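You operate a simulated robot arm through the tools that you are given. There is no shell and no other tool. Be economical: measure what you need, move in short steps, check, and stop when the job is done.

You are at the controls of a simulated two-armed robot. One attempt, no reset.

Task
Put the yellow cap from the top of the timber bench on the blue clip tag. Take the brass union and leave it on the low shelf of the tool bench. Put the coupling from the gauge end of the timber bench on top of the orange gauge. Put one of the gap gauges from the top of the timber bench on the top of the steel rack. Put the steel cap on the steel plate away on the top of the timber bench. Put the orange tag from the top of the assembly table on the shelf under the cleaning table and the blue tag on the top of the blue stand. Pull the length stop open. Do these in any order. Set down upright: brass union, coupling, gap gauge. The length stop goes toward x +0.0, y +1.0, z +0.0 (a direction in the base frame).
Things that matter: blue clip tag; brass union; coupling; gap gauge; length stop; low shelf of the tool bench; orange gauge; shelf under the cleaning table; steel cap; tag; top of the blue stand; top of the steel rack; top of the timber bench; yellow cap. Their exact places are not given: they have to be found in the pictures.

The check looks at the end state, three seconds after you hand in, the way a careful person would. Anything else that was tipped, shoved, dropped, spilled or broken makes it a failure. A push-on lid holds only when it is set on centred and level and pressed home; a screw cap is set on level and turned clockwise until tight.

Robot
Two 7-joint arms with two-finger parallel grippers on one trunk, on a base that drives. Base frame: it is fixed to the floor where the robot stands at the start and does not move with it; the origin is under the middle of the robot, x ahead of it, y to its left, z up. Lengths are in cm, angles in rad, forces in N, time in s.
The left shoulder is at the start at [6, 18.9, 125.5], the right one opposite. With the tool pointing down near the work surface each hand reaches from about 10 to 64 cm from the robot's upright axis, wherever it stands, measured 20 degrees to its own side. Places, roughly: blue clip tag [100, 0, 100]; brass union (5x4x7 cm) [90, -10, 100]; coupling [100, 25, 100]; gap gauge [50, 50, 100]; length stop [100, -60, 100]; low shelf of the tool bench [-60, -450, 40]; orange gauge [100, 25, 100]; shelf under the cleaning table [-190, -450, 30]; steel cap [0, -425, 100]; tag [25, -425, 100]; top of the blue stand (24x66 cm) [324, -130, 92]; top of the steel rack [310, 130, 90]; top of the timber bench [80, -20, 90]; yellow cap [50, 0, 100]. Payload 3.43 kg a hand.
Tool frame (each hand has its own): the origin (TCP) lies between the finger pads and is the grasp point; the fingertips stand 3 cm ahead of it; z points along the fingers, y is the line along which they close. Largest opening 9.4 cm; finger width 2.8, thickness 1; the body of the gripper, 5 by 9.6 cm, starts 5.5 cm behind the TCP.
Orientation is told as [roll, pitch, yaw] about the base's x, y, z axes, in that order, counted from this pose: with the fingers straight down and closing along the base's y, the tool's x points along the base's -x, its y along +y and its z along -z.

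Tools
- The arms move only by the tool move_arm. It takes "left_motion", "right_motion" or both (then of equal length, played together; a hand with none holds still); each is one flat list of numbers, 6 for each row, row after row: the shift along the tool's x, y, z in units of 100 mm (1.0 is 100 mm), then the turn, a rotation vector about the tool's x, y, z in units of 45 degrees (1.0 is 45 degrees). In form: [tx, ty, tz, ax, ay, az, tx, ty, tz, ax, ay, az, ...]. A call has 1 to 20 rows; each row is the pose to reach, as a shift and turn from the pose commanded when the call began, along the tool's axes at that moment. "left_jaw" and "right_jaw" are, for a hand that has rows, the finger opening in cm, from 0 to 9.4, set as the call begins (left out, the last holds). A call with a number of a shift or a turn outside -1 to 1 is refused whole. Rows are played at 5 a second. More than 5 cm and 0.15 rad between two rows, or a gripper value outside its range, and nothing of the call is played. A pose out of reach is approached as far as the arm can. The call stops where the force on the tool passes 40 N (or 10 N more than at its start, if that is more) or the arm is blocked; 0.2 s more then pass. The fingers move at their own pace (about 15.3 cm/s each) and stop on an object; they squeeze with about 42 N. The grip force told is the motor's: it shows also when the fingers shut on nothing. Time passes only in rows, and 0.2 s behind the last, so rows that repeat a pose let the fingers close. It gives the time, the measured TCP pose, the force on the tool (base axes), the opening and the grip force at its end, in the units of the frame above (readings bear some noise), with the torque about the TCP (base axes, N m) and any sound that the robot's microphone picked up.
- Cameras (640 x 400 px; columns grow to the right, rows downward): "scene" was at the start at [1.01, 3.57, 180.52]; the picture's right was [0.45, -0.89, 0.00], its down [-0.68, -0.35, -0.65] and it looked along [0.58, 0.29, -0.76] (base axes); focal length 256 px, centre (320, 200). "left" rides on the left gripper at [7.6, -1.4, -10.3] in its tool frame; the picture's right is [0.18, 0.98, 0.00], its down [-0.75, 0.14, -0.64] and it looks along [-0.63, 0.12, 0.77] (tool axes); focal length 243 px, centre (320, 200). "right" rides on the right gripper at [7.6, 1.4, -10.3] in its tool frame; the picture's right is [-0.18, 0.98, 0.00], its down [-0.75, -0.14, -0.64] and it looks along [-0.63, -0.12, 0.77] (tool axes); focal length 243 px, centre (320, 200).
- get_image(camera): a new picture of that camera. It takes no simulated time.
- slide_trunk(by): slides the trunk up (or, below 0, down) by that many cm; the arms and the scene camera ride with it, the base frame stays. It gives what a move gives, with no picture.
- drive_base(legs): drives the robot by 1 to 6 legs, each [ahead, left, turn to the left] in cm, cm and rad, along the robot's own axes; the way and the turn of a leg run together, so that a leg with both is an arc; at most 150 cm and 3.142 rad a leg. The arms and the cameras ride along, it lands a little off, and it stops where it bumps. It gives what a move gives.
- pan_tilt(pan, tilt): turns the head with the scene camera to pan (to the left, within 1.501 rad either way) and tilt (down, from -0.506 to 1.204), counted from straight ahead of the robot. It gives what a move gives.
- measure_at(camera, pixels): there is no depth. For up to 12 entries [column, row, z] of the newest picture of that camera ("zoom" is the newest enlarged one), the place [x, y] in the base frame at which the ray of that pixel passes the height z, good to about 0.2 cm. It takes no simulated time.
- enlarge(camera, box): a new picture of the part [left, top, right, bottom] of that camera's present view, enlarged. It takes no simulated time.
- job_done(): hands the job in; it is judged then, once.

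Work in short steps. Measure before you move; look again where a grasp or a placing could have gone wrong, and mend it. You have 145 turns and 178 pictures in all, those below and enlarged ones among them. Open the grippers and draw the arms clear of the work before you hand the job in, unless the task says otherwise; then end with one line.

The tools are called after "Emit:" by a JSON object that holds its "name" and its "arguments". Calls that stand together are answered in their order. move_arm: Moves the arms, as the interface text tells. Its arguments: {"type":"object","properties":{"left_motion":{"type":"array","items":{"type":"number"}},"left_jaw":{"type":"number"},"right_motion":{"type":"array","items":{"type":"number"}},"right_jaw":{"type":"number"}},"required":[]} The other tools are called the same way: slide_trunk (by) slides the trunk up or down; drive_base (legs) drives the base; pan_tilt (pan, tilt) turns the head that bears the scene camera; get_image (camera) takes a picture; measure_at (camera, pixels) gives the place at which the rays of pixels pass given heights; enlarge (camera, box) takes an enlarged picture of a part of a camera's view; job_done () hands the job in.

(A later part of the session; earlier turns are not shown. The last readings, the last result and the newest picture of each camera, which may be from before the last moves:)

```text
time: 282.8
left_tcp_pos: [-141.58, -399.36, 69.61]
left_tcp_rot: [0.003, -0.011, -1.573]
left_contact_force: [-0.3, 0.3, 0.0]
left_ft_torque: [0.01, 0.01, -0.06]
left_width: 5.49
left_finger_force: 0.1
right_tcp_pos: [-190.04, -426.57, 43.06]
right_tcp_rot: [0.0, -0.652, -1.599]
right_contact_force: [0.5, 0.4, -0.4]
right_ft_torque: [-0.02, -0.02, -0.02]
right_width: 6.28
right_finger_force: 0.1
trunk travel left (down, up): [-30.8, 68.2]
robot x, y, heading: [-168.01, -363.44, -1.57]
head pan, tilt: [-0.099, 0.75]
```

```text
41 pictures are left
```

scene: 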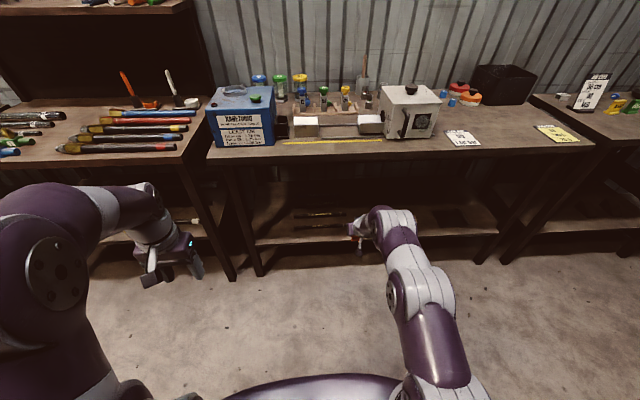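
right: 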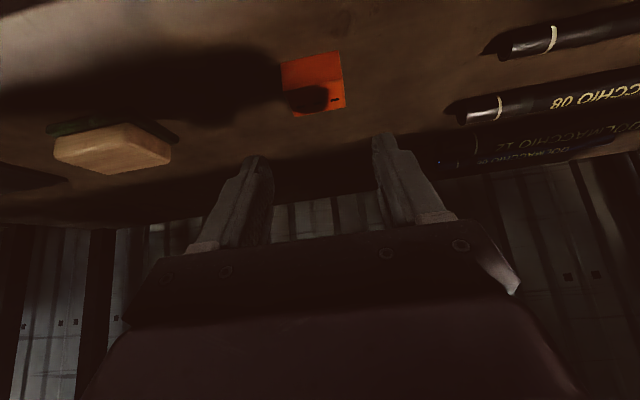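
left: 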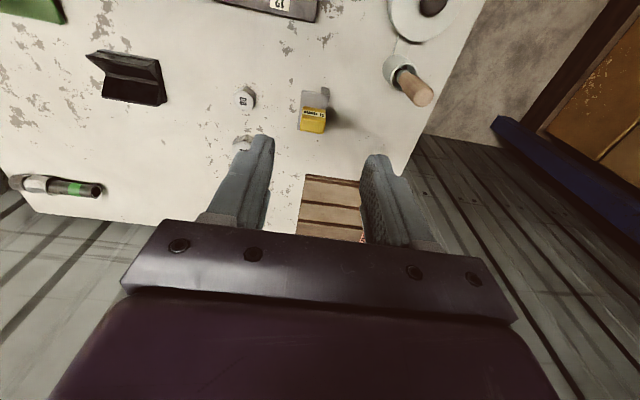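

The orange tag lies on the shelf. I return to the assembly table for the cap and blue tag.

Emit:
{"name": "drive_base", "arguments": {"legs": [[-30, 0, 0]]}}

Emit:
{"name": "slide_trunk", "arguments": {"by": 40}}

Emit:
{"name": "slide_trunk", "arguments": {"by": 22}}

Emit:
{"name": "drive_base", "arguments": {"legs": [[0, 100, 0], [0, 97, 0], [18, 0, 0]]}}

Emit:
{"name": "pan_tilt", "arguments": {"pan": -0.1, "tilt": 0.85}}

Emit:
{"name": "get_image", "arguments": {"camera": "scene"}}

Emit:
{"name": "get_image", "arguments": {"camera": "right"}}

```text
time: 284.8
left_tcp_pos: [-141.33, -368.85, 69.57]
left_tcp_rot: [0.003, -0.011, -1.564]
left_contact_force: [0.0, 0.3, 0.1]
left_ft_torque: [-0.05, -0.03, 0.0]
left_width: 5.52
left_finger_force: 0.0
right_tcp_pos: [-189.29, -396.75, 42.9]
right_tcp_rot: [0.0, -0.656, -1.588]
right_contact_force: [0.4, 0.5, 0.0]
right_ft_torque: [0.0, 0.01, 0.01]
right_width: 6.32
right_finger_force: 0.1
trunk travel left (down, up): [-30.8, 68.2]
robot x, y, heading: [-167.99, -333.61, -1.562]
head pan, tilt: [-0.099, 0.75]
```

```text
time: 288.7
left_tcp_pos: [-141.26, -368.96, 109.52]
left_tcp_rot: [0.003, -0.012, -1.563]
left_contact_force: [-0.3, -0.6, -0.6]
left_ft_torque: [0.0, 0.0, 0.03]
left_width: 5.49
left_finger_force: 0.1
right_tcp_pos: [-189.47, -396.78, 83.0]
right_tcp_rot: [0.001, -0.656, -1.59]
right_contact_force: [0.0, 0.9, 0.5]
right_ft_torque: [-0.03, 0.01, -0.01]
right_width: 6.27
right_finger_force: 0.1
trunk travel left (down, up): [-70.8, 28.2]
robot x, y, heading: [-168.06, -333.44, -1.561]
head pan, tilt: [-0.099, 0.75]
```

```text
time: 291.0
left_tcp_pos: [-141.36, -368.9, 131.49]
left_tcp_rot: [0.004, -0.012, -1.563]
left_contact_force: [-0.6, -0.5, 0.2]
left_ft_torque: [0.01, -0.04, 0.0]
left_width: 5.47
left_finger_force: 0.0
right_tcp_pos: [-189.43, -396.65, 105.0]
right_tcp_rot: [0.001, -0.655, -1.589]
right_contact_force: [0.3, 0.4, 0.6]
right_ft_torque: [0.03, 0.03, 0.03]
right_width: 6.28
right_finger_force: 0.1
trunk travel left (down, up): [-92.8, 6.2]
robot x, y, heading: [-168.07, -333.48, -1.56]
head pan, tilt: [-0.099, 0.75]
```

```text
time: 301.9
left_tcp_pos: [55.42, -385.7, 131.72]
left_tcp_rot: [0.004, -0.014, -1.549]
left_contact_force: [-0.1, 0.5, -0.1]
left_ft_torque: [-0.02, 0.01, -0.02]
left_width: 5.51
left_finger_force: 0.2
right_tcp_pos: [7.89, -414.23, 105.14]
right_tcp_rot: [0.002, -0.656, -1.574]
right_contact_force: [-1.0, -1.2, 0.4]
right_ft_torque: [0.0, 0.01, 0.03]
right_width: 6.3
right_finger_force: 0.0
trunk travel left (down, up): [-92.8, 6.2]
robot x, y, heading: [28.3, -351.33, -1.545]
head pan, tilt: [-0.099, 0.75]
```

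```text
time: 302.6
left_tcp_pos: [55.56, -385.87, 131.46]
left_tcp_rot: [0.004, -0.012, -1.551]
left_contact_force: [-0.2, -1.2, -0.1]
left_ft_torque: [0.03, 0.03, 0.0]
left_width: 5.5
left_finger_force: 0.1
right_tcp_pos: [7.94, -414.49, 105.04]
right_tcp_rot: [0.002, -0.654, -1.574]
right_contact_force: [0.0, -0.3, 0.1]
right_ft_torque: [0.03, 0.01, 0.02]
right_width: 6.3
right_finger_force: 0.0
trunk travel left (down, up): [-92.8, 6.2]
robot x, y, heading: [28.28, -350.87, -1.549]
head pan, tilt: [-0.099, 0.85]
```

```text
40 pictures are left
```

scene: 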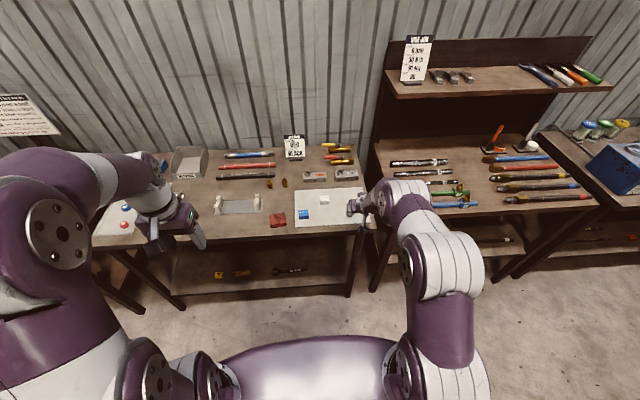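

```text
39 pictures are left
```

right: 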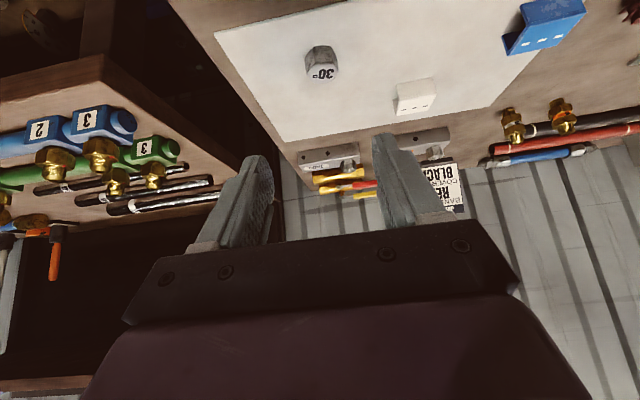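

Cap top at right (323,72), blue tag top (556,38). I measure and approach the cap.

Emit:
{"name": "measure_at", "arguments": {"camera": "right", "pixels": [[323, 72, 90], [323, 72, 89.5], [320, 62, 89], [556, 38, 90.5], [545, 20, 89]]}}

Emit:
{"name": "move_arm", "arguments": {"right_motion": [0.1, 0.04, 0.3, 0, 0, 0, 0.15, 0.06, 0.6, 0, 0, 0]}}

Emit:
{"name": "get_image", "arguments": {"camera": "right"}}

```text
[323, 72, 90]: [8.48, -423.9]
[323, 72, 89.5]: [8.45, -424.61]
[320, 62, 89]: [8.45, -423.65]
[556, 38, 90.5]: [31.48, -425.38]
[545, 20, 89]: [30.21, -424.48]
```

```text
time: 303.2
left_tcp_pos: [55.55, -386.2, 131.58]
left_tcp_rot: [0.003, -0.011, -1.55]
left_contact_force: [-0.9, -0.1, 0.4]
left_ft_torque: [0.0, 0.0, -0.01]
left_width: 5.49
left_finger_force: 0.2
right_tcp_pos: [8.55, -417.05, 99.22]
right_tcp_rot: [0.001, -0.655, -1.573]
right_contact_force: [-0.6, 0.1, 0.1]
right_ft_torque: [0.01, 0.01, -0.01]
right_width: 6.29
right_finger_force: 0.0
trunk travel left (down, up): [-92.8, 6.2]
robot x, y, heading: [28.44, -350.76, -1.549]
head pan, tilt: [-0.099, 0.85]
```

```text
38 pictures are left
```

right: 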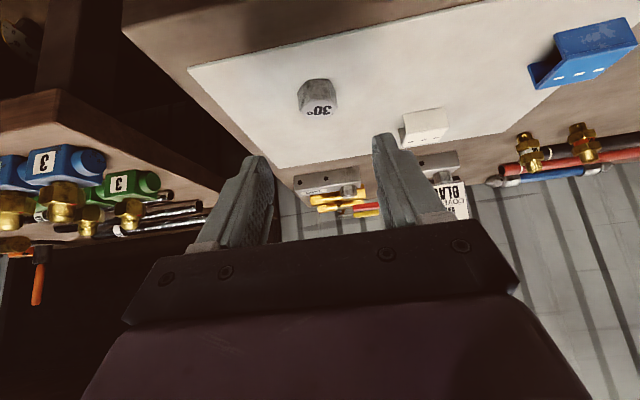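

I triangulate the cap again at (319,110).

Emit:
{"name": "measure_at", "arguments": {"camera": "right", "pixels": [[319, 110, 89], [319, 110, 89.5], [319, 110, 90], [319, 110, 90.5], [302, 100, 89], [337, 97, 89]]}}

```text
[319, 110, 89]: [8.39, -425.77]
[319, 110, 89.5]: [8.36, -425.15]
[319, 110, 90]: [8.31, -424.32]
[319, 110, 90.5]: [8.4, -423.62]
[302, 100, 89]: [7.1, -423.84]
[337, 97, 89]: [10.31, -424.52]
```

Cap centre ≈(8.5,-424.1). I approach the last 10.5 cm and close.

Emit:
{"name": "move_arm", "arguments": {"right_motion": [-0.05, 0, 0.4, 0, 0, 0, -0.078, 0, 0.8, 0, 0, 0], "right_jaw": 5.5}}

Emit:
{"name": "move_arm", "arguments": {"right_motion": [0, 0, 0.08, 0, 0, 0, 0, 0, 0.16, 0, 0, 0, 0, 0, 0.25, 0, 0, 0]}}

Emit:
{"name": "get_image", "arguments": {"camera": "right"}}

Emit:
{"name": "move_arm", "arguments": {"right_motion": [0, 0, 0, 0, 0, 0, 0, 0, 0, 0, 0, 0, 0, 0, 0, 0, 0, 0], "right_jaw": 0}}

```text
time: 303.8
left_tcp_pos: [55.44, -386.2, 131.52]
left_tcp_rot: [0.003, -0.011, -1.55]
left_contact_force: [0.2, 0.3, -0.5]
left_ft_torque: [-0.02, -0.02, 0.03]
left_width: 5.53
left_finger_force: 0.1
right_tcp_pos: [8.52, -422.7, 93.51]
right_tcp_rot: [0.003, -0.653, -1.574]
right_contact_force: [-0.2, -0.3, 1.1]
right_ft_torque: [0.02, 0.0, -0.01]
right_width: 5.49
right_finger_force: 0.1
trunk travel left (down, up): [-92.8, 6.2]
robot x, y, heading: [28.14, -350.66, -1.551]
head pan, tilt: [-0.099, 0.85]
```

```text
time: 304.6
left_tcp_pos: [55.51, -385.91, 131.57]
left_tcp_rot: [0.003, -0.015, -1.55]
left_contact_force: [0.4, -0.5, 0.0]
left_ft_torque: [-0.04, -0.01, 0.03]
left_width: 5.51
left_finger_force: 0.1
right_tcp_pos: [8.38, -422.82, 92.5]
right_tcp_rot: [0.001, -0.656, -1.573]
right_contact_force: [-0.1, -0.2, -0.4]
right_ft_torque: [0.02, 0.0, 0.0]
right_width: 5.52
right_finger_force: 0.0
right hand out of reach, approached as far as the arm can: row 2, 3
trunk travel left (down, up): [-92.8, 6.2]
robot x, y, heading: [28.38, -351.07, -1.549]
head pan, tilt: [-0.099, 0.85]
```

```text
37 pictures are left
```

right: 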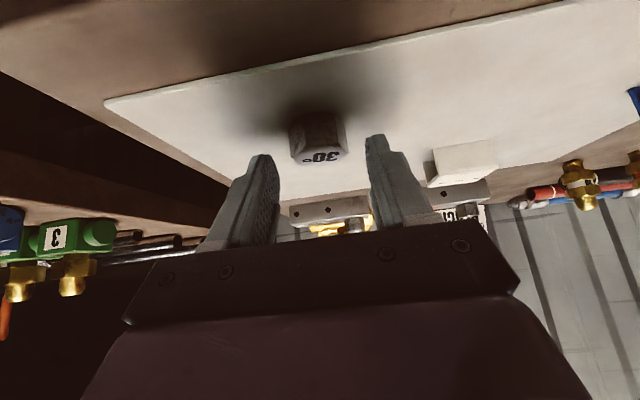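

```text
time: 305.4
left_tcp_pos: [55.51, -385.96, 131.62]
left_tcp_rot: [0.003, -0.012, -1.551]
left_contact_force: [1.0, 0.6, 0.3]
left_ft_torque: [0.02, 0.0, -0.01]
left_width: 5.5
left_finger_force: 0.0
right_tcp_pos: [8.22, -422.67, 92.44]
right_tcp_rot: [0.002, -0.656, -1.575]
right_contact_force: [0.1, -0.3, 1.5]
right_ft_torque: [-0.03, 0.07, 0.0]
right_width: 3.2
right_finger_force: 42.2
trunk travel left (down, up): [-92.8, 6.2]
robot x, y, heading: [28.37, -350.43, -1.543]
head pan, tilt: [-0.099, 0.85]
```

The jaws hold only the cap's top edge. I reopen, rise, drive 4 cm closer and grasp lower.

Emit:
{"name": "move_arm", "arguments": {"right_motion": [0, 0, 0, 0, 0, 0, 0, 0, 0, 0, 0, 0, -0.12, 0, -0.16, 0, 0, 0], "right_jaw": 5.5}}

Emit:
{"name": "drive_base", "arguments": {"legs": [[4.5, 0, 0]]}}

Emit:
{"name": "get_image", "arguments": {"camera": "right"}}

```text
time: 306.2
left_tcp_pos: [55.71, -386.01, 131.54]
left_tcp_rot: [0.003, -0.012, -1.552]
left_contact_force: [0.2, 0.3, 0.3]
left_ft_torque: [-0.02, 0.05, -0.02]
left_width: 5.49
left_finger_force: 0.0
right_tcp_pos: [8.4, -422.79, 94.56]
right_tcp_rot: [0.002, -0.653, -1.572]
right_contact_force: [-0.3, 1.2, 0.7]
right_ft_torque: [0.01, -0.01, -0.04]
right_width: 5.5
right_finger_force: 0.0
trunk travel left (down, up): [-92.8, 6.2]
robot x, y, heading: [28.43, -350.82, -1.548]
head pan, tilt: [-0.099, 0.85]
```

```text
time: 307.1
left_tcp_pos: [55.67, -389.83, 131.76]
left_tcp_rot: [0.004, -0.017, -1.55]
left_contact_force: [-0.4, 0.5, -0.7]
left_ft_torque: [-0.05, -0.01, 0.0]
left_width: 5.53
left_finger_force: 0.1
right_tcp_pos: [8.38, -426.84, 94.9]
right_tcp_rot: [0.002, -0.661, -1.575]
right_contact_force: [0.3, -0.1, 0.9]
right_ft_torque: [0.0, -0.03, 0.03]
right_width: 5.53
right_finger_force: 0.0
trunk travel left (down, up): [-92.8, 6.2]
robot x, y, heading: [28.24, -355.45, -1.55]
head pan, tilt: [-0.099, 0.85]
```

```text
36 pictures are left
```

right: 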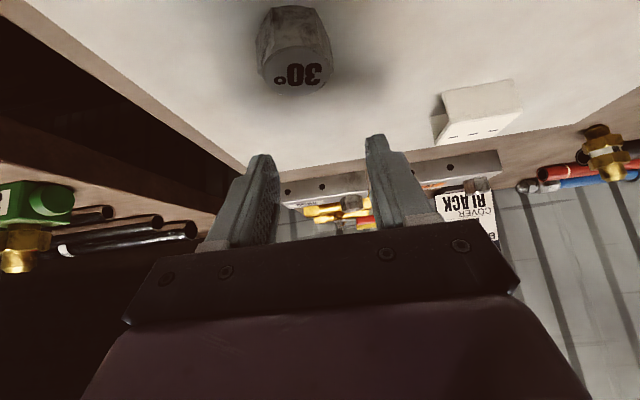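

I measure the cap at (297,74).

Emit:
{"name": "measure_at", "arguments": {"camera": "right", "pixels": [[297, 74, 89.5], [297, 74, 90], [297, 74, 90.5], [258, 55, 89], [330, 45, 89], [280, 10, 88]]}}

```text
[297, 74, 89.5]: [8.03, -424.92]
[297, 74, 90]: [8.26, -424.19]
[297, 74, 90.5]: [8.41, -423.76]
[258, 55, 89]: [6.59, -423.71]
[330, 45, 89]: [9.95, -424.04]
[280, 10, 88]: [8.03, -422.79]
```

I shift back 2.5 cm and down 3.6 cm, then close.

Emit:
{"name": "move_arm", "arguments": {"right_motion": [0.197, -0.02, -0.154, 0, 0, 0, 0.3, -0.02, -0.02, 0, 0, 0, 0.418, -0.02, 0.13, 0, 0, 0]}}

Emit:
{"name": "move_arm", "arguments": {"right_motion": [0, 0, 0, 0, 0, 0, 0, 0, 0, 0, 0, 0, 0, 0, 0, 0, 0, 0], "right_jaw": 0}}

Emit:
{"name": "get_image", "arguments": {"camera": "right"}}

```text
time: 307.9
left_tcp_pos: [55.66, -390.04, 131.74]
left_tcp_rot: [0.004, -0.015, -1.55]
left_contact_force: [-0.3, 0.1, 0.4]
left_ft_torque: [0.01, -0.01, -0.01]
left_width: 5.49
left_finger_force: 0.0
right_tcp_pos: [8.08, -424.61, 91.63]
right_tcp_rot: [0.001, -0.668, -1.576]
right_contact_force: [-3.2, 8.8, 22.7]
right_ft_torque: [0.1, 0.3, -0.09]
right_width: 5.47
right_finger_force: 0.0
trunk travel left (down, up): [-92.8, 6.2]
robot x, y, heading: [28.36, -355.39, -1.553]
head pan, tilt: [-0.099, 0.85]
```

```text
time: 308.7
left_tcp_pos: [55.59, -389.98, 131.74]
left_tcp_rot: [0.004, -0.018, -1.55]
left_contact_force: [-0.2, 0.1, 0.8]
left_ft_torque: [0.02, -0.02, -0.03]
left_width: 5.48
left_finger_force: 0.2
right_tcp_pos: [8.01, -424.65, 91.57]
right_tcp_rot: [0.001, -0.668, -1.576]
right_contact_force: [-12.9, 3.7, 37.7]
right_ft_torque: [0.04, 0.38, 0.01]
right_width: 3.03
right_finger_force: 41.9
trunk travel left (down, up): [-92.8, 6.2]
robot x, y, heading: [28.06, -355.4, -1.552]
head pan, tilt: [-0.099, 0.85]
```

```text
35 pictures are left
```

right: 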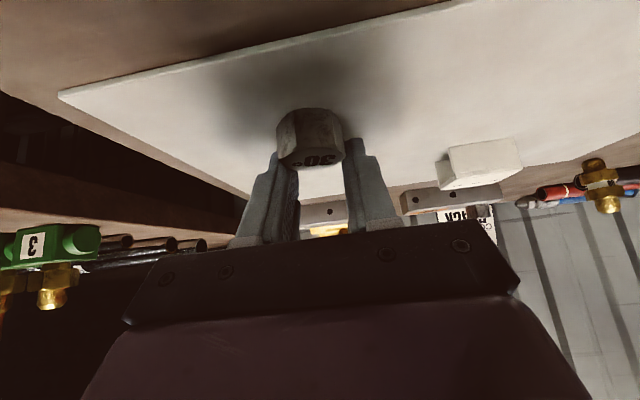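

Cap held. I lift it and retract while lowering the left hand, then drive so that the left hand nears the blue tag.

Emit:
{"name": "move_arm", "arguments": {"right_motion": [-0.2, 0, -0.26, 0, 0, 0, -0.4, 0, -0.52, 0, 0, 0, -0.614, 0, -0.789, 0, 0, 0], "left_motion": [0, 0, 0.33, 0, 0, 0, 0, 0, 0.66, 0, 0, 0, 0, 0, 1, 0, 0, 0]}}

Emit:
{"name": "move_arm", "arguments": {"right_motion": [0, 0, -0.33, 0, 0, 0, 0, 0, -0.66, 0, 0, 0, 0, 0, -1, 0, 0, 0], "left_motion": [0, 0, 0.33, 0, 0, 0, 0, 0, 0.66, 0, 0, 0, 0, 0, 1, 0, 0, 0]}}

Emit:
{"name": "move_arm", "arguments": {"left_motion": [0, 0, 0.33, 0, 0, 0, 0, 0, 0.66, 0, 0, 0, 0, 0, 1, 0, 0, 0], "left_jaw": 7}}

Emit:
{"name": "drive_base", "arguments": {"legs": [[15, -18, -0.02]]}}

Emit:
{"name": "get_image", "arguments": {"camera": "scene"}}

```text
time: 309.5
left_tcp_pos: [55.63, -390.92, 121.44]
left_tcp_rot: [0.002, -0.011, -1.549]
left_contact_force: [-0.2, 0.0, -0.5]
left_ft_torque: [0.02, -0.01, -0.04]
left_width: 5.5
left_finger_force: 0.0
right_tcp_pos: [8.22, -424.75, 100.73]
right_tcp_rot: [0.003, -0.65, -1.574]
right_contact_force: [0.6, -0.5, -0.9]
right_ft_torque: [0.01, 0.0, -0.02]
right_width: 3.02
right_finger_force: 41.8
trunk travel left (down, up): [-92.8, 6.2]
robot x, y, heading: [28.79, -355.16, -1.551]
head pan, tilt: [-0.099, 0.85]
```

```text
time: 310.3
left_tcp_pos: [55.82, -390.72, 111.49]
left_tcp_rot: [0.003, -0.011, -1.549]
left_contact_force: [0.5, -0.8, 0.2]
left_ft_torque: [-0.01, -0.02, 0.0]
left_width: 5.51
left_finger_force: 0.1
right_tcp_pos: [8.4, -418.2, 108.91]
right_tcp_rot: [0.003, -0.653, -1.575]
right_contact_force: [-0.3, 0.8, -1.5]
right_ft_torque: [-0.03, -0.02, -0.05]
right_width: 2.99
right_finger_force: 41.9
trunk travel left (down, up): [-92.8, 6.2]
robot x, y, heading: [28.46, -355.7, -1.55]
head pan, tilt: [-0.099, 0.85]
```

```text
time: 311.1
left_tcp_pos: [55.89, -390.92, 101.86]
left_tcp_rot: [0.005, -0.009, -1.548]
left_contact_force: [-0.5, 0.2, -0.7]
left_ft_torque: [0.02, 0.02, 0.01]
left_width: 6.99
left_finger_force: 0.0
right_tcp_pos: [8.23, -418.38, 108.9]
right_tcp_rot: [0.0, -0.655, -1.575]
right_contact_force: [0.2, 0.5, -0.7]
right_ft_torque: [-0.01, -0.02, -0.03]
right_width: 3.0
right_finger_force: 41.7
trunk travel left (down, up): [-92.8, 6.2]
robot x, y, heading: [28.64, -355.74, -1.55]
head pan, tilt: [-0.099, 0.85]
```

```text
time: 312.8
left_tcp_pos: [37.56, -406.56, 101.89]
left_tcp_rot: [0.003, -0.011, -1.567]
left_contact_force: [1.3, 1.0, -0.1]
left_ft_torque: [-0.02, 0.01, 0.01]
left_width: 6.99
left_finger_force: 0.0
right_tcp_pos: [-10.45, -433.21, 109.04]
right_tcp_rot: [0.0, -0.655, -1.588]
right_contact_force: [0.6, 0.1, -1.4]
right_ft_torque: [-0.02, -0.01, 0.02]
right_width: 3.02
right_finger_force: 42.1
trunk travel left (down, up): [-92.8, 6.2]
robot x, y, heading: [10.67, -371.1, -1.567]
head pan, tilt: [-0.099, 0.85]
```

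```text
34 pictures are left
```

scene: 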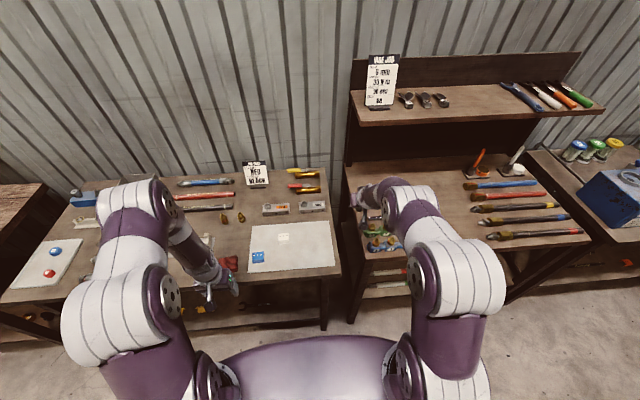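

Blue tag in scene (258,257). I measure and move the left hand over it.

Emit:
{"name": "measure_at", "arguments": {"camera": "scene", "pixels": [[258, 255, 90.5], [258, 258, 90.5], [250, 258, 90.5], [265, 258, 90.5]]}}

Emit:
{"name": "move_arm", "arguments": {"left_motion": [-0.35, -0.25, 0, 0, 0, 0, -0.7, -0.5, 0, 0, 0, 0, -0.98, -0.75, 0, 0, 0, 0]}}

Emit:
{"name": "move_arm", "arguments": {"left_motion": [-0.4, 0, 0, 0, 0, 0, -0.8, 0, 0, 0, 0, 0, -0.9, 0, 0, 0, 0, 0]}}

Emit:
{"name": "get_image", "arguments": {"camera": "left"}}

```text
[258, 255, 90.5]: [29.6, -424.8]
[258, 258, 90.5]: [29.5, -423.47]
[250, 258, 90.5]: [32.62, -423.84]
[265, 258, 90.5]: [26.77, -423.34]
```

```text
time: 313.6
left_tcp_pos: [30.26, -416.24, 101.83]
left_tcp_rot: [0.003, -0.01, -1.566]
left_contact_force: [-0.1, -0.6, -0.3]
left_ft_torque: [0.01, -0.04, 0.01]
left_width: 7.0
left_finger_force: 0.1
right_tcp_pos: [-10.59, -433.31, 108.79]
right_tcp_rot: [0.003, -0.653, -1.591]
right_contact_force: [-0.1, 0.8, -0.2]
right_ft_torque: [-0.02, -0.01, -0.01]
right_width: 3.01
right_finger_force: 42.1
trunk travel left (down, up): [-92.8, 6.2]
robot x, y, heading: [10.55, -370.7, -1.565]
head pan, tilt: [-0.099, 0.85]
```

```text
time: 314.4
left_tcp_pos: [30.18, -425.42, 101.99]
left_tcp_rot: [0.004, -0.012, -1.564]
left_contact_force: [-0.2, 0.7, -0.8]
left_ft_torque: [0.03, -0.04, 0.0]
left_width: 7.0
left_finger_force: 0.1
right_tcp_pos: [-10.52, -433.26, 108.91]
right_tcp_rot: [0.001, -0.654, -1.59]
right_contact_force: [0.6, -0.2, -0.3]
right_ft_torque: [-0.03, 0.03, 0.01]
right_width: 3.02
right_finger_force: 42.3
trunk travel left (down, up): [-92.8, 6.2]
robot x, y, heading: [10.57, -370.87, -1.565]
head pan, tilt: [-0.099, 0.85]
```

```text
33 pictures are left
```

left: 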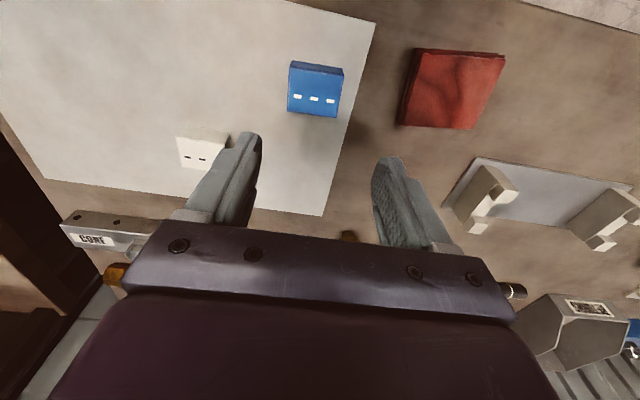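

I measure the tag top (314,97) in the left picture.

Emit:
{"name": "measure_at", "arguments": {"camera": "left", "pixels": [[314, 96, 90.5], [290, 76, 90.5], [343, 76, 90.5], [288, 110, 90.5], [338, 117, 90.5]]}}

```text
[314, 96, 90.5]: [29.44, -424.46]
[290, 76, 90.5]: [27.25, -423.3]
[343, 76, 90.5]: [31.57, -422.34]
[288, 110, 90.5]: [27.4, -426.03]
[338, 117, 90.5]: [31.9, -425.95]
```

Centre (29.5,-424.4). I align and lower to z≈91.6, then close.

Emit:
{"name": "move_arm", "arguments": {"left_motion": [0.1, -0.07, 0.3, 0, 0, 0, 0.1, -0.07, 0.65, 0, 0, 0, 0.1, -0.07, 0.95, 0, 0, 0]}}

Emit:
{"name": "move_arm", "arguments": {"left_motion": [0, 0, 0.05, 0, 0, 0, 0, 0, 0.09, 0, 0, 0]}}

Emit:
{"name": "move_arm", "arguments": {"left_motion": [0, 0, 0, 0, 0, 0, 0, 0, 0, 0, 0, 0, 0, 0, 0, 0, 0, 0], "left_jaw": 0}}

Emit:
{"name": "get_image", "arguments": {"camera": "left"}}

Emit:
{"name": "get_image", "arguments": {"camera": "right"}}

```text
time: 315.2
left_tcp_pos: [29.54, -425.04, 92.76]
left_tcp_rot: [0.004, -0.013, -1.567]
left_contact_force: [0.4, 0.2, 0.4]
left_ft_torque: [-0.03, -0.01, -0.01]
left_width: 7.0
left_finger_force: 0.1
right_tcp_pos: [-10.44, -433.62, 108.97]
right_tcp_rot: [0.001, -0.654, -1.59]
right_contact_force: [0.7, -0.1, -0.5]
right_ft_torque: [0.01, 0.01, 0.0]
right_width: 2.99
right_finger_force: 42.2
trunk travel left (down, up): [-92.8, 6.2]
robot x, y, heading: [10.07, -371.17, -1.565]
head pan, tilt: [-0.099, 0.85]
```

```text
time: 315.8
left_tcp_pos: [29.5, -424.77, 91.7]
left_tcp_rot: [0.003, -0.012, -1.566]
left_contact_force: [0.4, -0.2, -0.5]
left_ft_torque: [-0.01, 0.0, 0.0]
left_width: 6.99
left_finger_force: 0.2
right_tcp_pos: [-10.49, -433.35, 108.93]
right_tcp_rot: [0.002, -0.655, -1.59]
right_contact_force: [-0.5, -0.8, -1.0]
right_ft_torque: [-0.01, 0.02, 0.03]
right_width: 2.99
right_finger_force: 42.3
trunk travel left (down, up): [-92.8, 6.2]
robot x, y, heading: [10.36, -370.79, -1.561]
head pan, tilt: [-0.099, 0.85]
```

```text
time: 316.6
left_tcp_pos: [29.42, -424.83, 91.68]
left_tcp_rot: [0.004, -0.012, -1.566]
left_contact_force: [-0.1, -0.5, -0.3]
left_ft_torque: [-0.01, -0.03, 0.0]
left_width: 4.35
left_finger_force: 41.0
right_tcp_pos: [-10.52, -433.43, 108.9]
right_tcp_rot: [0.003, -0.655, -1.591]
right_contact_force: [0.0, -1.4, -1.4]
right_ft_torque: [-0.05, 0.04, 0.02]
right_width: 2.97
right_finger_force: 42.2
trunk travel left (down, up): [-92.8, 6.2]
robot x, y, heading: [10.37, -370.95, -1.566]
head pan, tilt: [-0.099, 0.85]
```

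```text
32 pictures are left
```

left: 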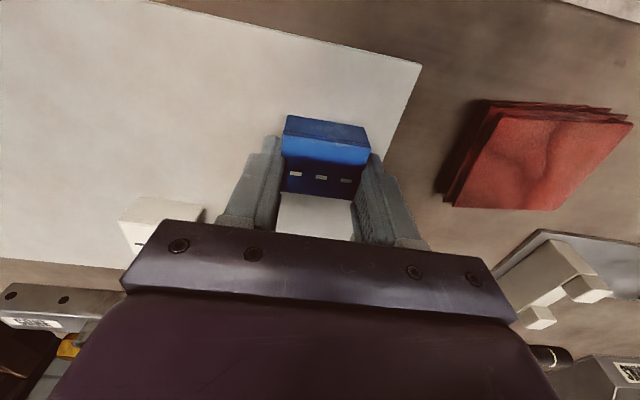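

```text
31 pictures are left
```

right: 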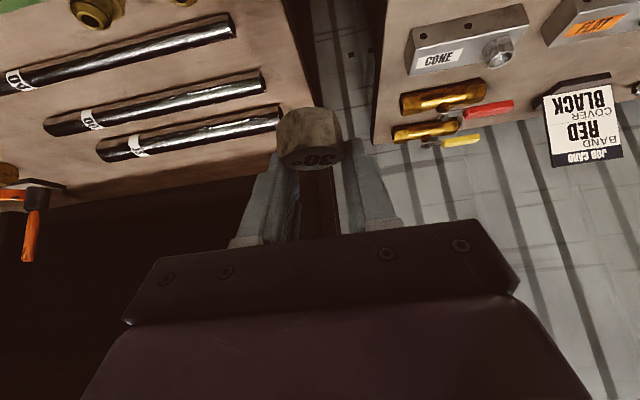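

Both items are held. I lift the left hand, back off and drive to the blue stand.

Emit:
{"name": "move_arm", "arguments": {"left_motion": [0, 0, -0.35, 0, 0, 0, 0, 0, -0.7, 0, 0, 0, 0, 0, -1, 0, 0, 0]}}

Emit:
{"name": "move_arm", "arguments": {"left_motion": [0.3, 0, -0.3, 0, 0, 0, 0.6, 0, -0.6, 0, 0, 0, 0.9, 0, -0.9, 0, 0, 0]}}

Emit:
{"name": "drive_base", "arguments": {"legs": [[-45, 0, 0], [0, 95, 0], [0, 92, 0], [0, 0, 1.567], [0, 150, 0]]}}

Emit:
{"name": "pan_tilt", "arguments": {"pan": 0.2, "tilt": 0.65}}

Emit:
{"name": "get_image", "arguments": {"camera": "scene"}}

```text
time: 317.4
left_tcp_pos: [28.98, -424.52, 101.97]
left_tcp_rot: [0.002, -0.012, -1.565]
left_contact_force: [-0.1, 0.6, 0.4]
left_ft_torque: [-0.01, 0.04, 0.0]
left_width: 4.34
left_finger_force: 42.1
right_tcp_pos: [-10.64, -433.34, 108.98]
right_tcp_rot: [0.002, -0.654, -1.591]
right_contact_force: [0.1, -0.4, -0.1]
right_ft_torque: [0.0, -0.01, -0.04]
right_width: 2.98
right_finger_force: 41.7
trunk travel left (down, up): [-92.8, 6.2]
robot x, y, heading: [10.43, -370.64, -1.566]
head pan, tilt: [-0.099, 0.85]
```

```text
time: 318.2
left_tcp_pos: [29.02, -415.12, 110.67]
left_tcp_rot: [0.003, -0.013, -1.567]
left_contact_force: [0.0, 1.2, 0.9]
left_ft_torque: [-0.01, 0.01, 0.01]
left_width: 4.35
left_finger_force: 42.2
right_tcp_pos: [-10.63, -433.21, 108.89]
right_tcp_rot: [0.002, -0.657, -1.589]
right_contact_force: [-0.3, 0.5, -1.4]
right_ft_torque: [0.02, 0.02, -0.05]
right_width: 2.97
right_finger_force: 42.1
trunk travel left (down, up): [-92.8, 6.2]
robot x, y, heading: [10.29, -370.95, -1.563]
head pan, tilt: [-0.099, 0.85]
```

```text
time: 340.6
left_tcp_pos: [243.06, -156.93, 110.58]
left_tcp_rot: [0.003, -0.013, 0.002]
left_contact_force: [-1.0, 0.2, -0.4]
left_ft_torque: [-0.03, -0.01, -0.02]
left_width: 4.35
left_finger_force: 42.2
right_tcp_pos: [261.17, -196.45, 108.9]
right_tcp_rot: [0.002, -0.653, -0.022]
right_contact_force: [1.3, -0.2, -0.2]
right_ft_torque: [-0.02, -0.04, 0.0]
right_width: 2.89
right_finger_force: 41.7
trunk travel left (down, up): [-92.8, 6.2]
robot x, y, heading: [198.68, -175.06, 0.003]
head pan, tilt: [-0.099, 0.85]
```

```text
time: 341.4
left_tcp_pos: [243.09, -156.73, 110.65]
left_tcp_rot: [0.005, -0.012, 0.002]
left_contact_force: [-0.3, -0.3, -0.1]
left_ft_torque: [-0.03, 0.04, 0.01]
left_width: 4.36
left_finger_force: 42.2
right_tcp_pos: [261.13, -196.43, 109.06]
right_tcp_rot: [0.003, -0.655, -0.022]
right_contact_force: [0.1, 0.1, -1.2]
right_ft_torque: [0.03, -0.02, -0.04]
right_width: 2.91
right_finger_force: 41.9
trunk travel left (down, up): [-92.8, 6.2]
robot x, y, heading: [198.65, -174.91, 0.003]
head pan, tilt: [0.201, 0.649]
```

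```text
30 pictures are left
```

scene: 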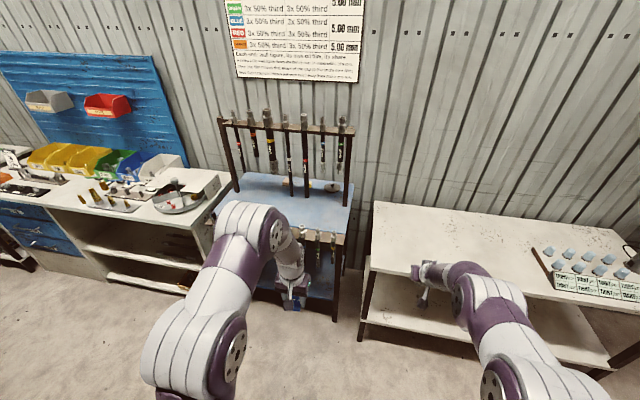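

I enlarge the blue stand and measure its top.

Emit:
{"name": "enlarge", "arguments": {"camera": "scene", "box": [200, 100, 370, 300]}}

Emit:
{"name": "measure_at", "arguments": {"camera": "scene", "pixels": [[245, 178, 92], [345, 184, 92], [350, 205, 92], [345, 232, 92], [240, 200, 92], [300, 195, 92], [265, 185, 92], [300, 228, 92], [322, 185, 94]]}}

```text
2.00 times, centred on (285, 200) of scene
```

zoom: 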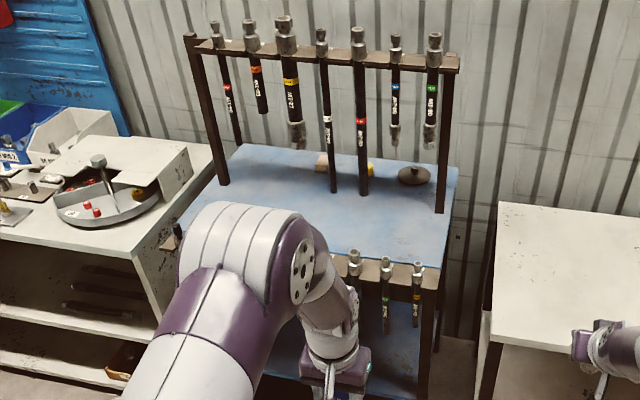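

```text
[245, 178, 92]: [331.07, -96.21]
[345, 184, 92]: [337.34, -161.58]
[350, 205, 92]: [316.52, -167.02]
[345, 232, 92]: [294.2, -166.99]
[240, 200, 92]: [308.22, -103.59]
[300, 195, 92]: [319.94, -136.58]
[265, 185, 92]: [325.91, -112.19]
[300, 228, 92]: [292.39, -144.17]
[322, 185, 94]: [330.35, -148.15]
```

The hanging rods are near x≈315, so I will place the tag in front of them. I retract the right hand and drive closer to see better.

Emit:
{"name": "move_arm", "arguments": {"right_motion": [0.25, 0, -0.25, 0, 0, 0, 0.5, 0, -0.5, 0, 0, 0, 0.8, 0, -0.75, 0, 0, 0]}}

Emit:
{"name": "drive_base", "arguments": {"legs": [[44, 28, 0]]}}

Emit:
{"name": "pan_tilt", "arguments": {"pan": 0.15, "tilt": 0.75}}

Emit:
{"name": "get_image", "arguments": {"camera": "scene"}}

Emit:
{"name": "get_image", "arguments": {"camera": "left"}}

```text
time: 342.2
left_tcp_pos: [243.16, -156.92, 110.57]
left_tcp_rot: [0.004, -0.011, 0.001]
left_contact_force: [0.5, -0.3, -0.6]
left_ft_torque: [0.01, -0.01, 0.04]
left_width: 4.34
left_finger_force: 41.3
right_tcp_pos: [251.86, -196.94, 109.49]
right_tcp_rot: [-0.036, -0.639, -0.023]
right_contact_force: [-0.2, -0.1, -1.1]
right_ft_torque: [-0.01, -0.05, 0.01]
right_width: 2.89
right_finger_force: 41.6
right hand out of reach, approached as far as the arm can: row 3
trunk travel left (down, up): [-92.8, 6.2]
robot x, y, heading: [198.43, -174.91, 0.0]
head pan, tilt: [0.201, 0.649]
```

```text
time: 345.3
left_tcp_pos: [287.08, -128.06, 110.67]
left_tcp_rot: [0.003, -0.011, 0.017]
left_contact_force: [0.0, -0.1, -0.9]
left_ft_torque: [-0.01, 0.02, -0.04]
left_width: 4.35
left_finger_force: 41.8
right_tcp_pos: [296.32, -168.24, 109.63]
right_tcp_rot: [-0.034, -0.641, -0.01]
right_contact_force: [0.0, 0.2, -0.1]
right_ft_torque: [0.01, -0.01, 0.01]
right_width: 2.9
right_finger_force: 41.6
trunk travel left (down, up): [-92.8, 6.2]
robot x, y, heading: [243.24, -147.35, 0.017]
head pan, tilt: [0.201, 0.649]
```

```text
time: 346.0
left_tcp_pos: [287.33, -128.09, 110.65]
left_tcp_rot: [0.004, -0.01, 0.015]
left_contact_force: [0.0, 0.0, 0.0]
left_ft_torque: [-0.03, -0.02, 0.01]
left_width: 4.35
left_finger_force: 42.0
right_tcp_pos: [296.45, -168.12, 109.55]
right_tcp_rot: [-0.037, -0.639, -0.007]
right_contact_force: [0.5, -0.9, -0.1]
right_ft_torque: [-0.01, 0.0, 0.0]
right_width: 2.88
right_finger_force: 41.5
trunk travel left (down, up): [-92.8, 6.2]
robot x, y, heading: [243.37, -146.8, 0.02]
head pan, tilt: [0.15, 0.75]
```

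```text
28 pictures are left
```

scene: 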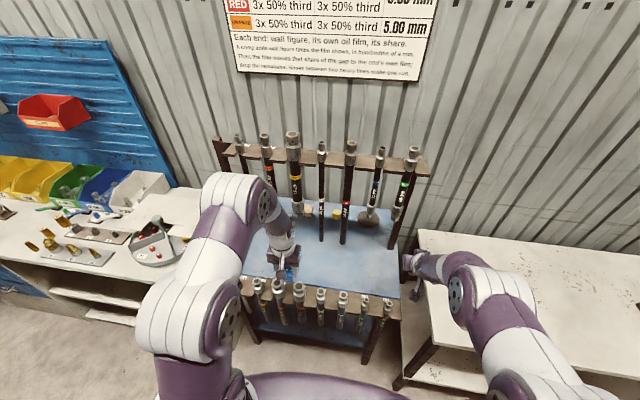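

```text
27 pictures are left
```

left: 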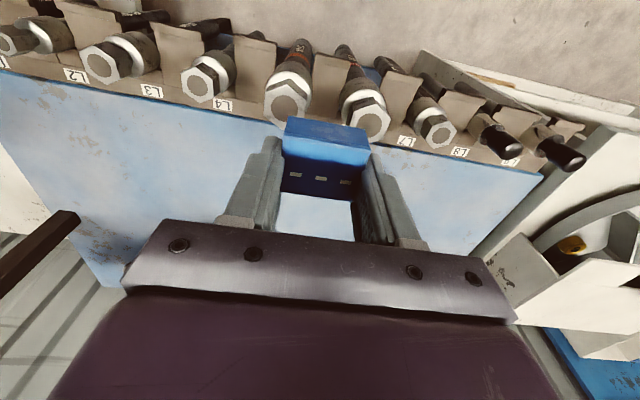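

I measure the blue top's front edge, the posts' feet and the hanging rods' lower ends.

Emit:
{"name": "measure_at", "arguments": {"camera": "scene", "pixels": [[392, 248, 92], [340, 286, 92], [400, 293, 92], [399, 232, 92], [345, 242, 100], [322, 240, 100], [365, 222, 93], [340, 262, 92]]}}

Emit:
{"name": "measure_at", "arguments": {"camera": "left", "pixels": [[250, 115, 92], [430, 155, 92], [50, 80, 92], [150, 200, 92], [60, 215, 92]]}}

Emit:
{"name": "enlarge", "arguments": {"camera": "scene", "box": [230, 120, 430, 320]}}

```text
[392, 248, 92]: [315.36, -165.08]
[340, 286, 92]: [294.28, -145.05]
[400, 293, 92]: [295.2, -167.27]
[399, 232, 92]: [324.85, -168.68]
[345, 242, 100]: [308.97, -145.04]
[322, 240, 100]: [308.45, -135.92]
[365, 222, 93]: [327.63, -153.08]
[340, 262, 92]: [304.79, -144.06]
```

```text
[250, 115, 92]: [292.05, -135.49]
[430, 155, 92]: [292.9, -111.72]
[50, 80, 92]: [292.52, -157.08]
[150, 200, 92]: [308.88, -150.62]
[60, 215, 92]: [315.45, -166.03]
```

```text
2.00 times, centred on (330, 220) of scene
```

zoom: 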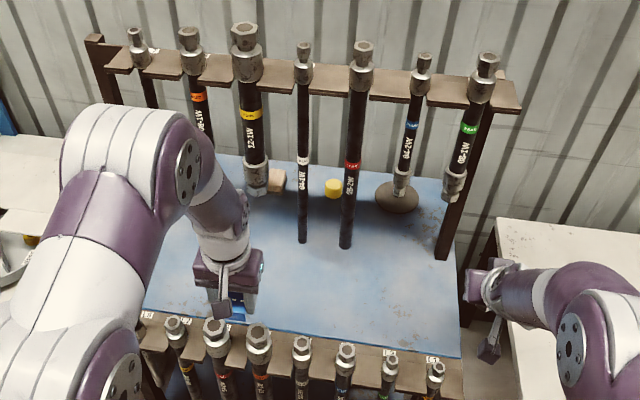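

The stand's stated centre x≈324 lies behind the hanging rods (plane x≈314). I'll set the tag down in front under the short rod at y≈-117, then push it in. First drive a little closer.

Emit:
{"name": "drive_base", "arguments": {"legs": [[5, 8, -0.016]]}}

Emit:
{"name": "move_arm", "arguments": {"left_motion": [-0.35, 0.08, 0, 0, 0, 0, -0.7, 0.16, 0, 0, 0, 0, -0.95, 0.22, 0, 0, 0, 0]}}

Emit:
{"name": "get_image", "arguments": {"camera": "left"}}

Emit:
{"name": "enlarge", "arguments": {"camera": "scene", "box": [210, 110, 430, 300]}}

```text
time: 347.1
left_tcp_pos: [292.41, -121.13, 110.66]
left_tcp_rot: [0.005, -0.013, -0.001]
left_contact_force: [-0.2, -0.9, 0.2]
left_ft_torque: [0.03, -0.01, -0.05]
left_width: 4.35
left_finger_force: 42.0
right_tcp_pos: [300.9, -161.27, 109.51]
right_tcp_rot: [-0.036, -0.641, -0.028]
right_contact_force: [-0.8, 0.9, -1.2]
right_ft_torque: [0.02, -0.02, -0.01]
right_width: 2.88
right_finger_force: 42.3
trunk travel left (down, up): [-92.8, 6.2]
robot x, y, heading: [247.94, -139.11, -0.006]
head pan, tilt: [0.15, 0.75]
```

```text
time: 347.9
left_tcp_pos: [302.12, -118.4, 110.85]
left_tcp_rot: [0.001, -0.011, -0.002]
left_contact_force: [-0.1, 0.1, 0.3]
left_ft_torque: [-0.02, 0.0, 0.02]
left_width: 4.37
left_finger_force: 42.3
right_tcp_pos: [301.13, -160.96, 109.39]
right_tcp_rot: [-0.04, -0.641, -0.023]
right_contact_force: [0.7, 0.0, -0.8]
right_ft_torque: [0.0, 0.0, 0.0]
right_width: 2.88
right_finger_force: 42.1
trunk travel left (down, up): [-92.8, 6.2]
robot x, y, heading: [247.99, -139.15, 0.0]
head pan, tilt: [0.15, 0.75]
```

```text
25 pictures are left
```

left: 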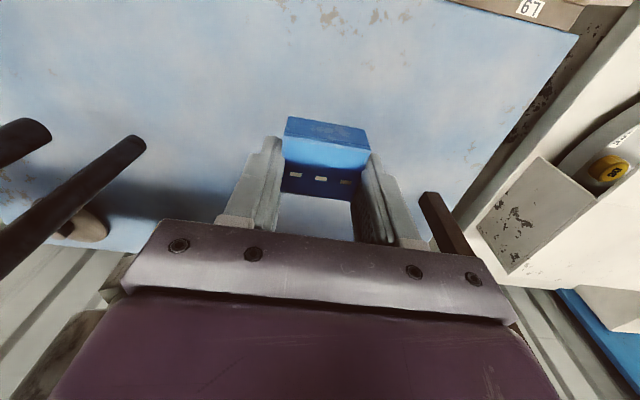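

```text
2.11 times, centred on (320, 205) of scene
```

zoom: 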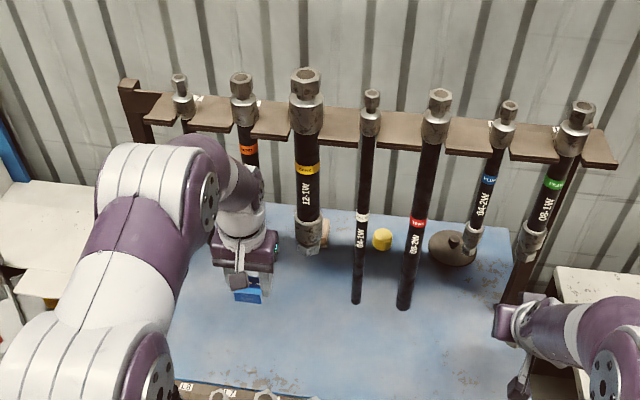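

The tag is over clear blue surface at (302,-118). I lower 13.5 cm, then by small rows to contact.

Emit:
{"name": "move_arm", "arguments": {"left_motion": [0, 0, 0.35, 0, 0, 0, 0, 0, 0.7, 0, 0, 0, 0, 0, 1, 0, 0, 0]}}

Emit:
{"name": "move_arm", "arguments": {"left_motion": [0, 0, 0.2, 0, 0, 0, 0, 0, 0.35, 0, 0, 0, 0, 0, 0.42, 0, 0, 0]}}

Emit:
{"name": "move_arm", "arguments": {"left_motion": [0, 0, 0.04, 0, 0, 0, 0, 0, 0.08, 0, 0, 0, 0, 0, 0.12, 0, 0, 0, 0, 0, 0.16, 0, 0, 0, 0, 0, 0.2, 0, 0, 0]}}

```text
time: 348.7
left_tcp_pos: [301.77, -118.58, 100.72]
left_tcp_rot: [0.004, -0.013, -0.001]
left_contact_force: [-0.6, 0.1, -0.9]
left_ft_torque: [-0.03, 0.01, -0.01]
left_width: 4.34
left_finger_force: 42.3
right_tcp_pos: [300.96, -161.13, 109.54]
right_tcp_rot: [-0.037, -0.642, -0.025]
right_contact_force: [0.8, -0.2, -1.0]
right_ft_torque: [0.02, 0.01, -0.03]
right_width: 2.86
right_finger_force: 41.8
trunk travel left (down, up): [-92.8, 6.2]
robot x, y, heading: [247.88, -138.99, -0.006]
head pan, tilt: [0.15, 0.75]
```

```text
time: 349.5
left_tcp_pos: [302.03, -118.64, 96.56]
left_tcp_rot: [0.003, -0.012, -0.001]
left_contact_force: [-0.5, 0.6, -0.6]
left_ft_torque: [-0.01, -0.05, 0.04]
left_width: 4.32
left_finger_force: 41.7
right_tcp_pos: [301.03, -161.16, 109.61]
right_tcp_rot: [-0.035, -0.642, -0.024]
right_contact_force: [0.6, -0.4, -0.2]
right_ft_torque: [-0.03, -0.02, 0.01]
right_width: 2.87
right_finger_force: 42.0
trunk travel left (down, up): [-92.8, 6.2]
robot x, y, heading: [248.27, -139.09, -0.003]
head pan, tilt: [0.15, 0.75]
```

```text
time: 350.7
left_tcp_pos: [302.1, -118.85, 95.18]
left_tcp_rot: [0.006, -0.024, -0.001]
left_contact_force: [-2.0, 3.9, 37.6]
left_ft_torque: [0.01, 0.35, -0.01]
left_width: 4.36
left_finger_force: 41.7
right_tcp_pos: [300.55, -161.16, 109.78]
right_tcp_rot: [-0.033, -0.646, -0.025]
right_contact_force: [-0.2, 0.1, -1.4]
right_ft_torque: [0.01, -0.01, 0.02]
right_width: 2.88
right_finger_force: 41.2
trunk travel left (down, up): [-92.8, 6.2]
robot x, y, heading: [248.15, -139.28, -0.003]
head pan, tilt: [0.15, 0.75]
```

Tag is down. I release, rise, back off and tilt the left hand 30° with jaws at 2.5 cm for pushing.

Emit:
{"name": "move_arm", "arguments": {"left_motion": [0, 0, -0.02, 0, 0, 0, 0, 0, -0.02, 0, 0, 0, 0, 0, -0.02, 0, 0, 0], "left_jaw": 6.2}}

Emit:
{"name": "move_arm", "arguments": {"left_motion": [0, 0, -0.3, 0, 0, 0, 0, 0, -0.6, 0, 0, 0, 0.2, 0, -0.9, 0, 0, 0]}}

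Emit:
{"name": "move_arm", "arguments": {"left_motion": [0.1, 0, 0, 0, -0.17, 0, 0.25, 0, 0, 0, -0.34, 0, 0.4, 0, 0, 0, -0.51, 0, 0.55, 0, 0, 0, -0.667, 0], "left_jaw": 2.5}}

Emit:
{"name": "get_image", "arguments": {"camera": "left"}}

```text
time: 351.5
left_tcp_pos: [302.03, -118.45, 95.03]
left_tcp_rot: [0.001, -0.019, 0.001]
left_contact_force: [6.7, 20.3, 40.4]
left_ft_torque: [-0.41, 0.35, 0.08]
left_width: 5.07
left_finger_force: 0.0
right_tcp_pos: [300.72, -160.91, 109.61]
right_tcp_rot: [-0.038, -0.645, -0.026]
right_contact_force: [-0.7, -0.2, 0.2]
right_ft_torque: [-0.03, -0.01, 0.01]
right_width: 2.87
right_finger_force: 42.1
trunk travel left (down, up): [-92.8, 6.2]
robot x, y, heading: [248.0, -138.91, -0.006]
head pan, tilt: [0.15, 0.75]
```

```text
time: 352.3
left_tcp_pos: [299.94, -118.86, 103.8]
left_tcp_rot: [0.002, -0.011, -0.002]
left_contact_force: [-0.2, -0.7, 0.0]
left_ft_torque: [-0.01, 0.0, 0.0]
left_width: 6.21
left_finger_force: 0.0
right_tcp_pos: [300.91, -161.17, 109.48]
right_tcp_rot: [-0.037, -0.642, -0.026]
right_contact_force: [0.7, -0.2, -0.9]
right_ft_torque: [0.02, -0.04, 0.0]
right_width: 2.88
right_finger_force: 42.1
trunk travel left (down, up): [-92.8, 6.2]
robot x, y, heading: [247.96, -138.99, -0.004]
head pan, tilt: [0.15, 0.75]
```

```text
time: 353.3
left_tcp_pos: [295.46, -118.03, 103.63]
left_tcp_rot: [0.033, -0.452, -0.003]
left_contact_force: [-0.5, 0.6, -0.6]
left_ft_torque: [-0.01, -0.01, -0.03]
left_width: 2.5
left_finger_force: 0.1
left hand out of reach, approached as far as the arm can: row 4
right_tcp_pos: [301.02, -161.13, 109.5]
right_tcp_rot: [-0.035, -0.643, -0.027]
right_contact_force: [-1.2, 0.4, -1.6]
right_ft_torque: [-0.03, 0.02, 0.01]
right_width: 2.88
right_finger_force: 42.3
trunk travel left (down, up): [-92.8, 6.2]
robot x, y, heading: [247.82, -138.93, 0.001]
head pan, tilt: [0.15, 0.75]
```

```text
23 pictures are left
```

left: 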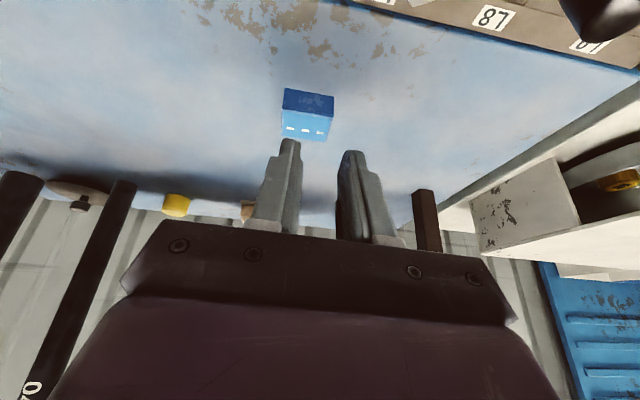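

The tag stands upright. I measure it, then lower the tilted hand behind it and push.

Emit:
{"name": "measure_at", "arguments": {"camera": "left", "pixels": [[308, 122, 95.2], [284, 90, 92.2], [333, 97, 92.2], [283, 105, 95.2], [335, 112, 95.2]]}}

```text
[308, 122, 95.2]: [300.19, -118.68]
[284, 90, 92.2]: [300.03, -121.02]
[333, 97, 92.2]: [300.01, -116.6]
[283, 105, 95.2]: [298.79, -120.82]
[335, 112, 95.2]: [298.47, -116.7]
```

I lower 8 cm behind the tag (TCP z≈95.5) and push the first 8 cm.

Emit:
{"name": "move_arm", "arguments": {"left_motion": [0.12, -0.04, 0.25, 0, 0, 0, 0.24, -0.08, 0.5, 0, 0, 0, 0.354, -0.08, 0.729, 0, 0, 0]}}

Emit:
{"name": "move_arm", "arguments": {"left_motion": [-0.18, 0, 0.087, 0, 0, 0, -0.36, 0, 0.175, 0, 0, 0, -0.54, 0, 0.262, 0, 0, 0, -0.72, 0, 0.35, 0, 0, 0]}}

Emit:
{"name": "get_image", "arguments": {"camera": "left"}}

Emit:
{"name": "enlarge", "arguments": {"camera": "scene", "box": [210, 110, 400, 290]}}

```text
time: 354.1
left_tcp_pos: [295.39, -118.82, 95.54]
left_tcp_rot: [0.033, -0.45, -0.004]
left_contact_force: [-0.2, 0.3, -0.9]
left_ft_torque: [-0.04, 0.03, 0.03]
left_width: 2.49
left_finger_force: 0.0
right_tcp_pos: [301.09, -161.2, 109.46]
right_tcp_rot: [-0.037, -0.641, -0.025]
right_contact_force: [-0.1, -0.2, -0.7]
right_ft_torque: [0.01, 0.02, 0.0]
right_width: 2.85
right_finger_force: 42.1
trunk travel left (down, up): [-92.8, 6.2]
robot x, y, heading: [247.88, -139.2, -0.001]
head pan, tilt: [0.15, 0.75]
```

```text
time: 355.1
left_tcp_pos: [303.67, -118.6, 95.56]
left_tcp_rot: [0.032, -0.451, -0.003]
left_contact_force: [0.3, -0.2, 0.8]
left_ft_torque: [0.0, 0.02, 0.0]
left_width: 2.52
left_finger_force: 0.1
right_tcp_pos: [301.11, -161.2, 109.47]
right_tcp_rot: [-0.036, -0.64, -0.028]
right_contact_force: [-0.6, 0.7, -0.9]
right_ft_torque: [0.01, 0.0, 0.02]
right_width: 2.89
right_finger_force: 41.5
trunk travel left (down, up): [-92.8, 6.2]
robot x, y, heading: [247.83, -139.49, -0.005]
head pan, tilt: [0.15, 0.75]
```

```text
22 pictures are left
```

left: 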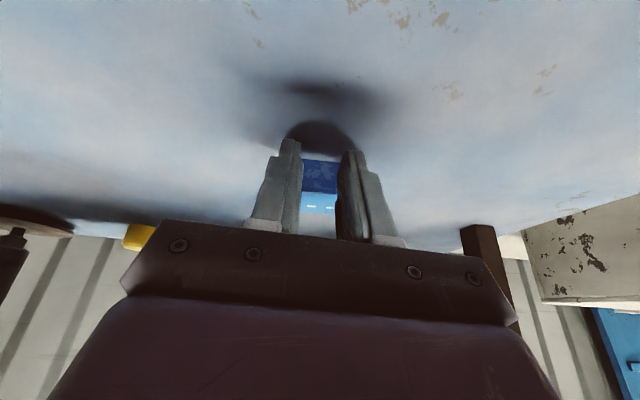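

```text
2.22 times, centred on (305, 200) of scene
```

zoom: 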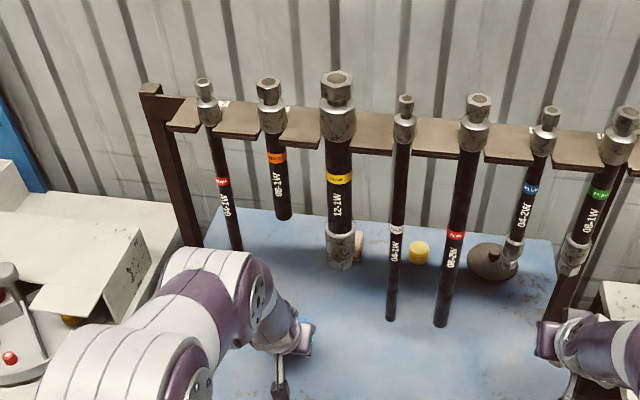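

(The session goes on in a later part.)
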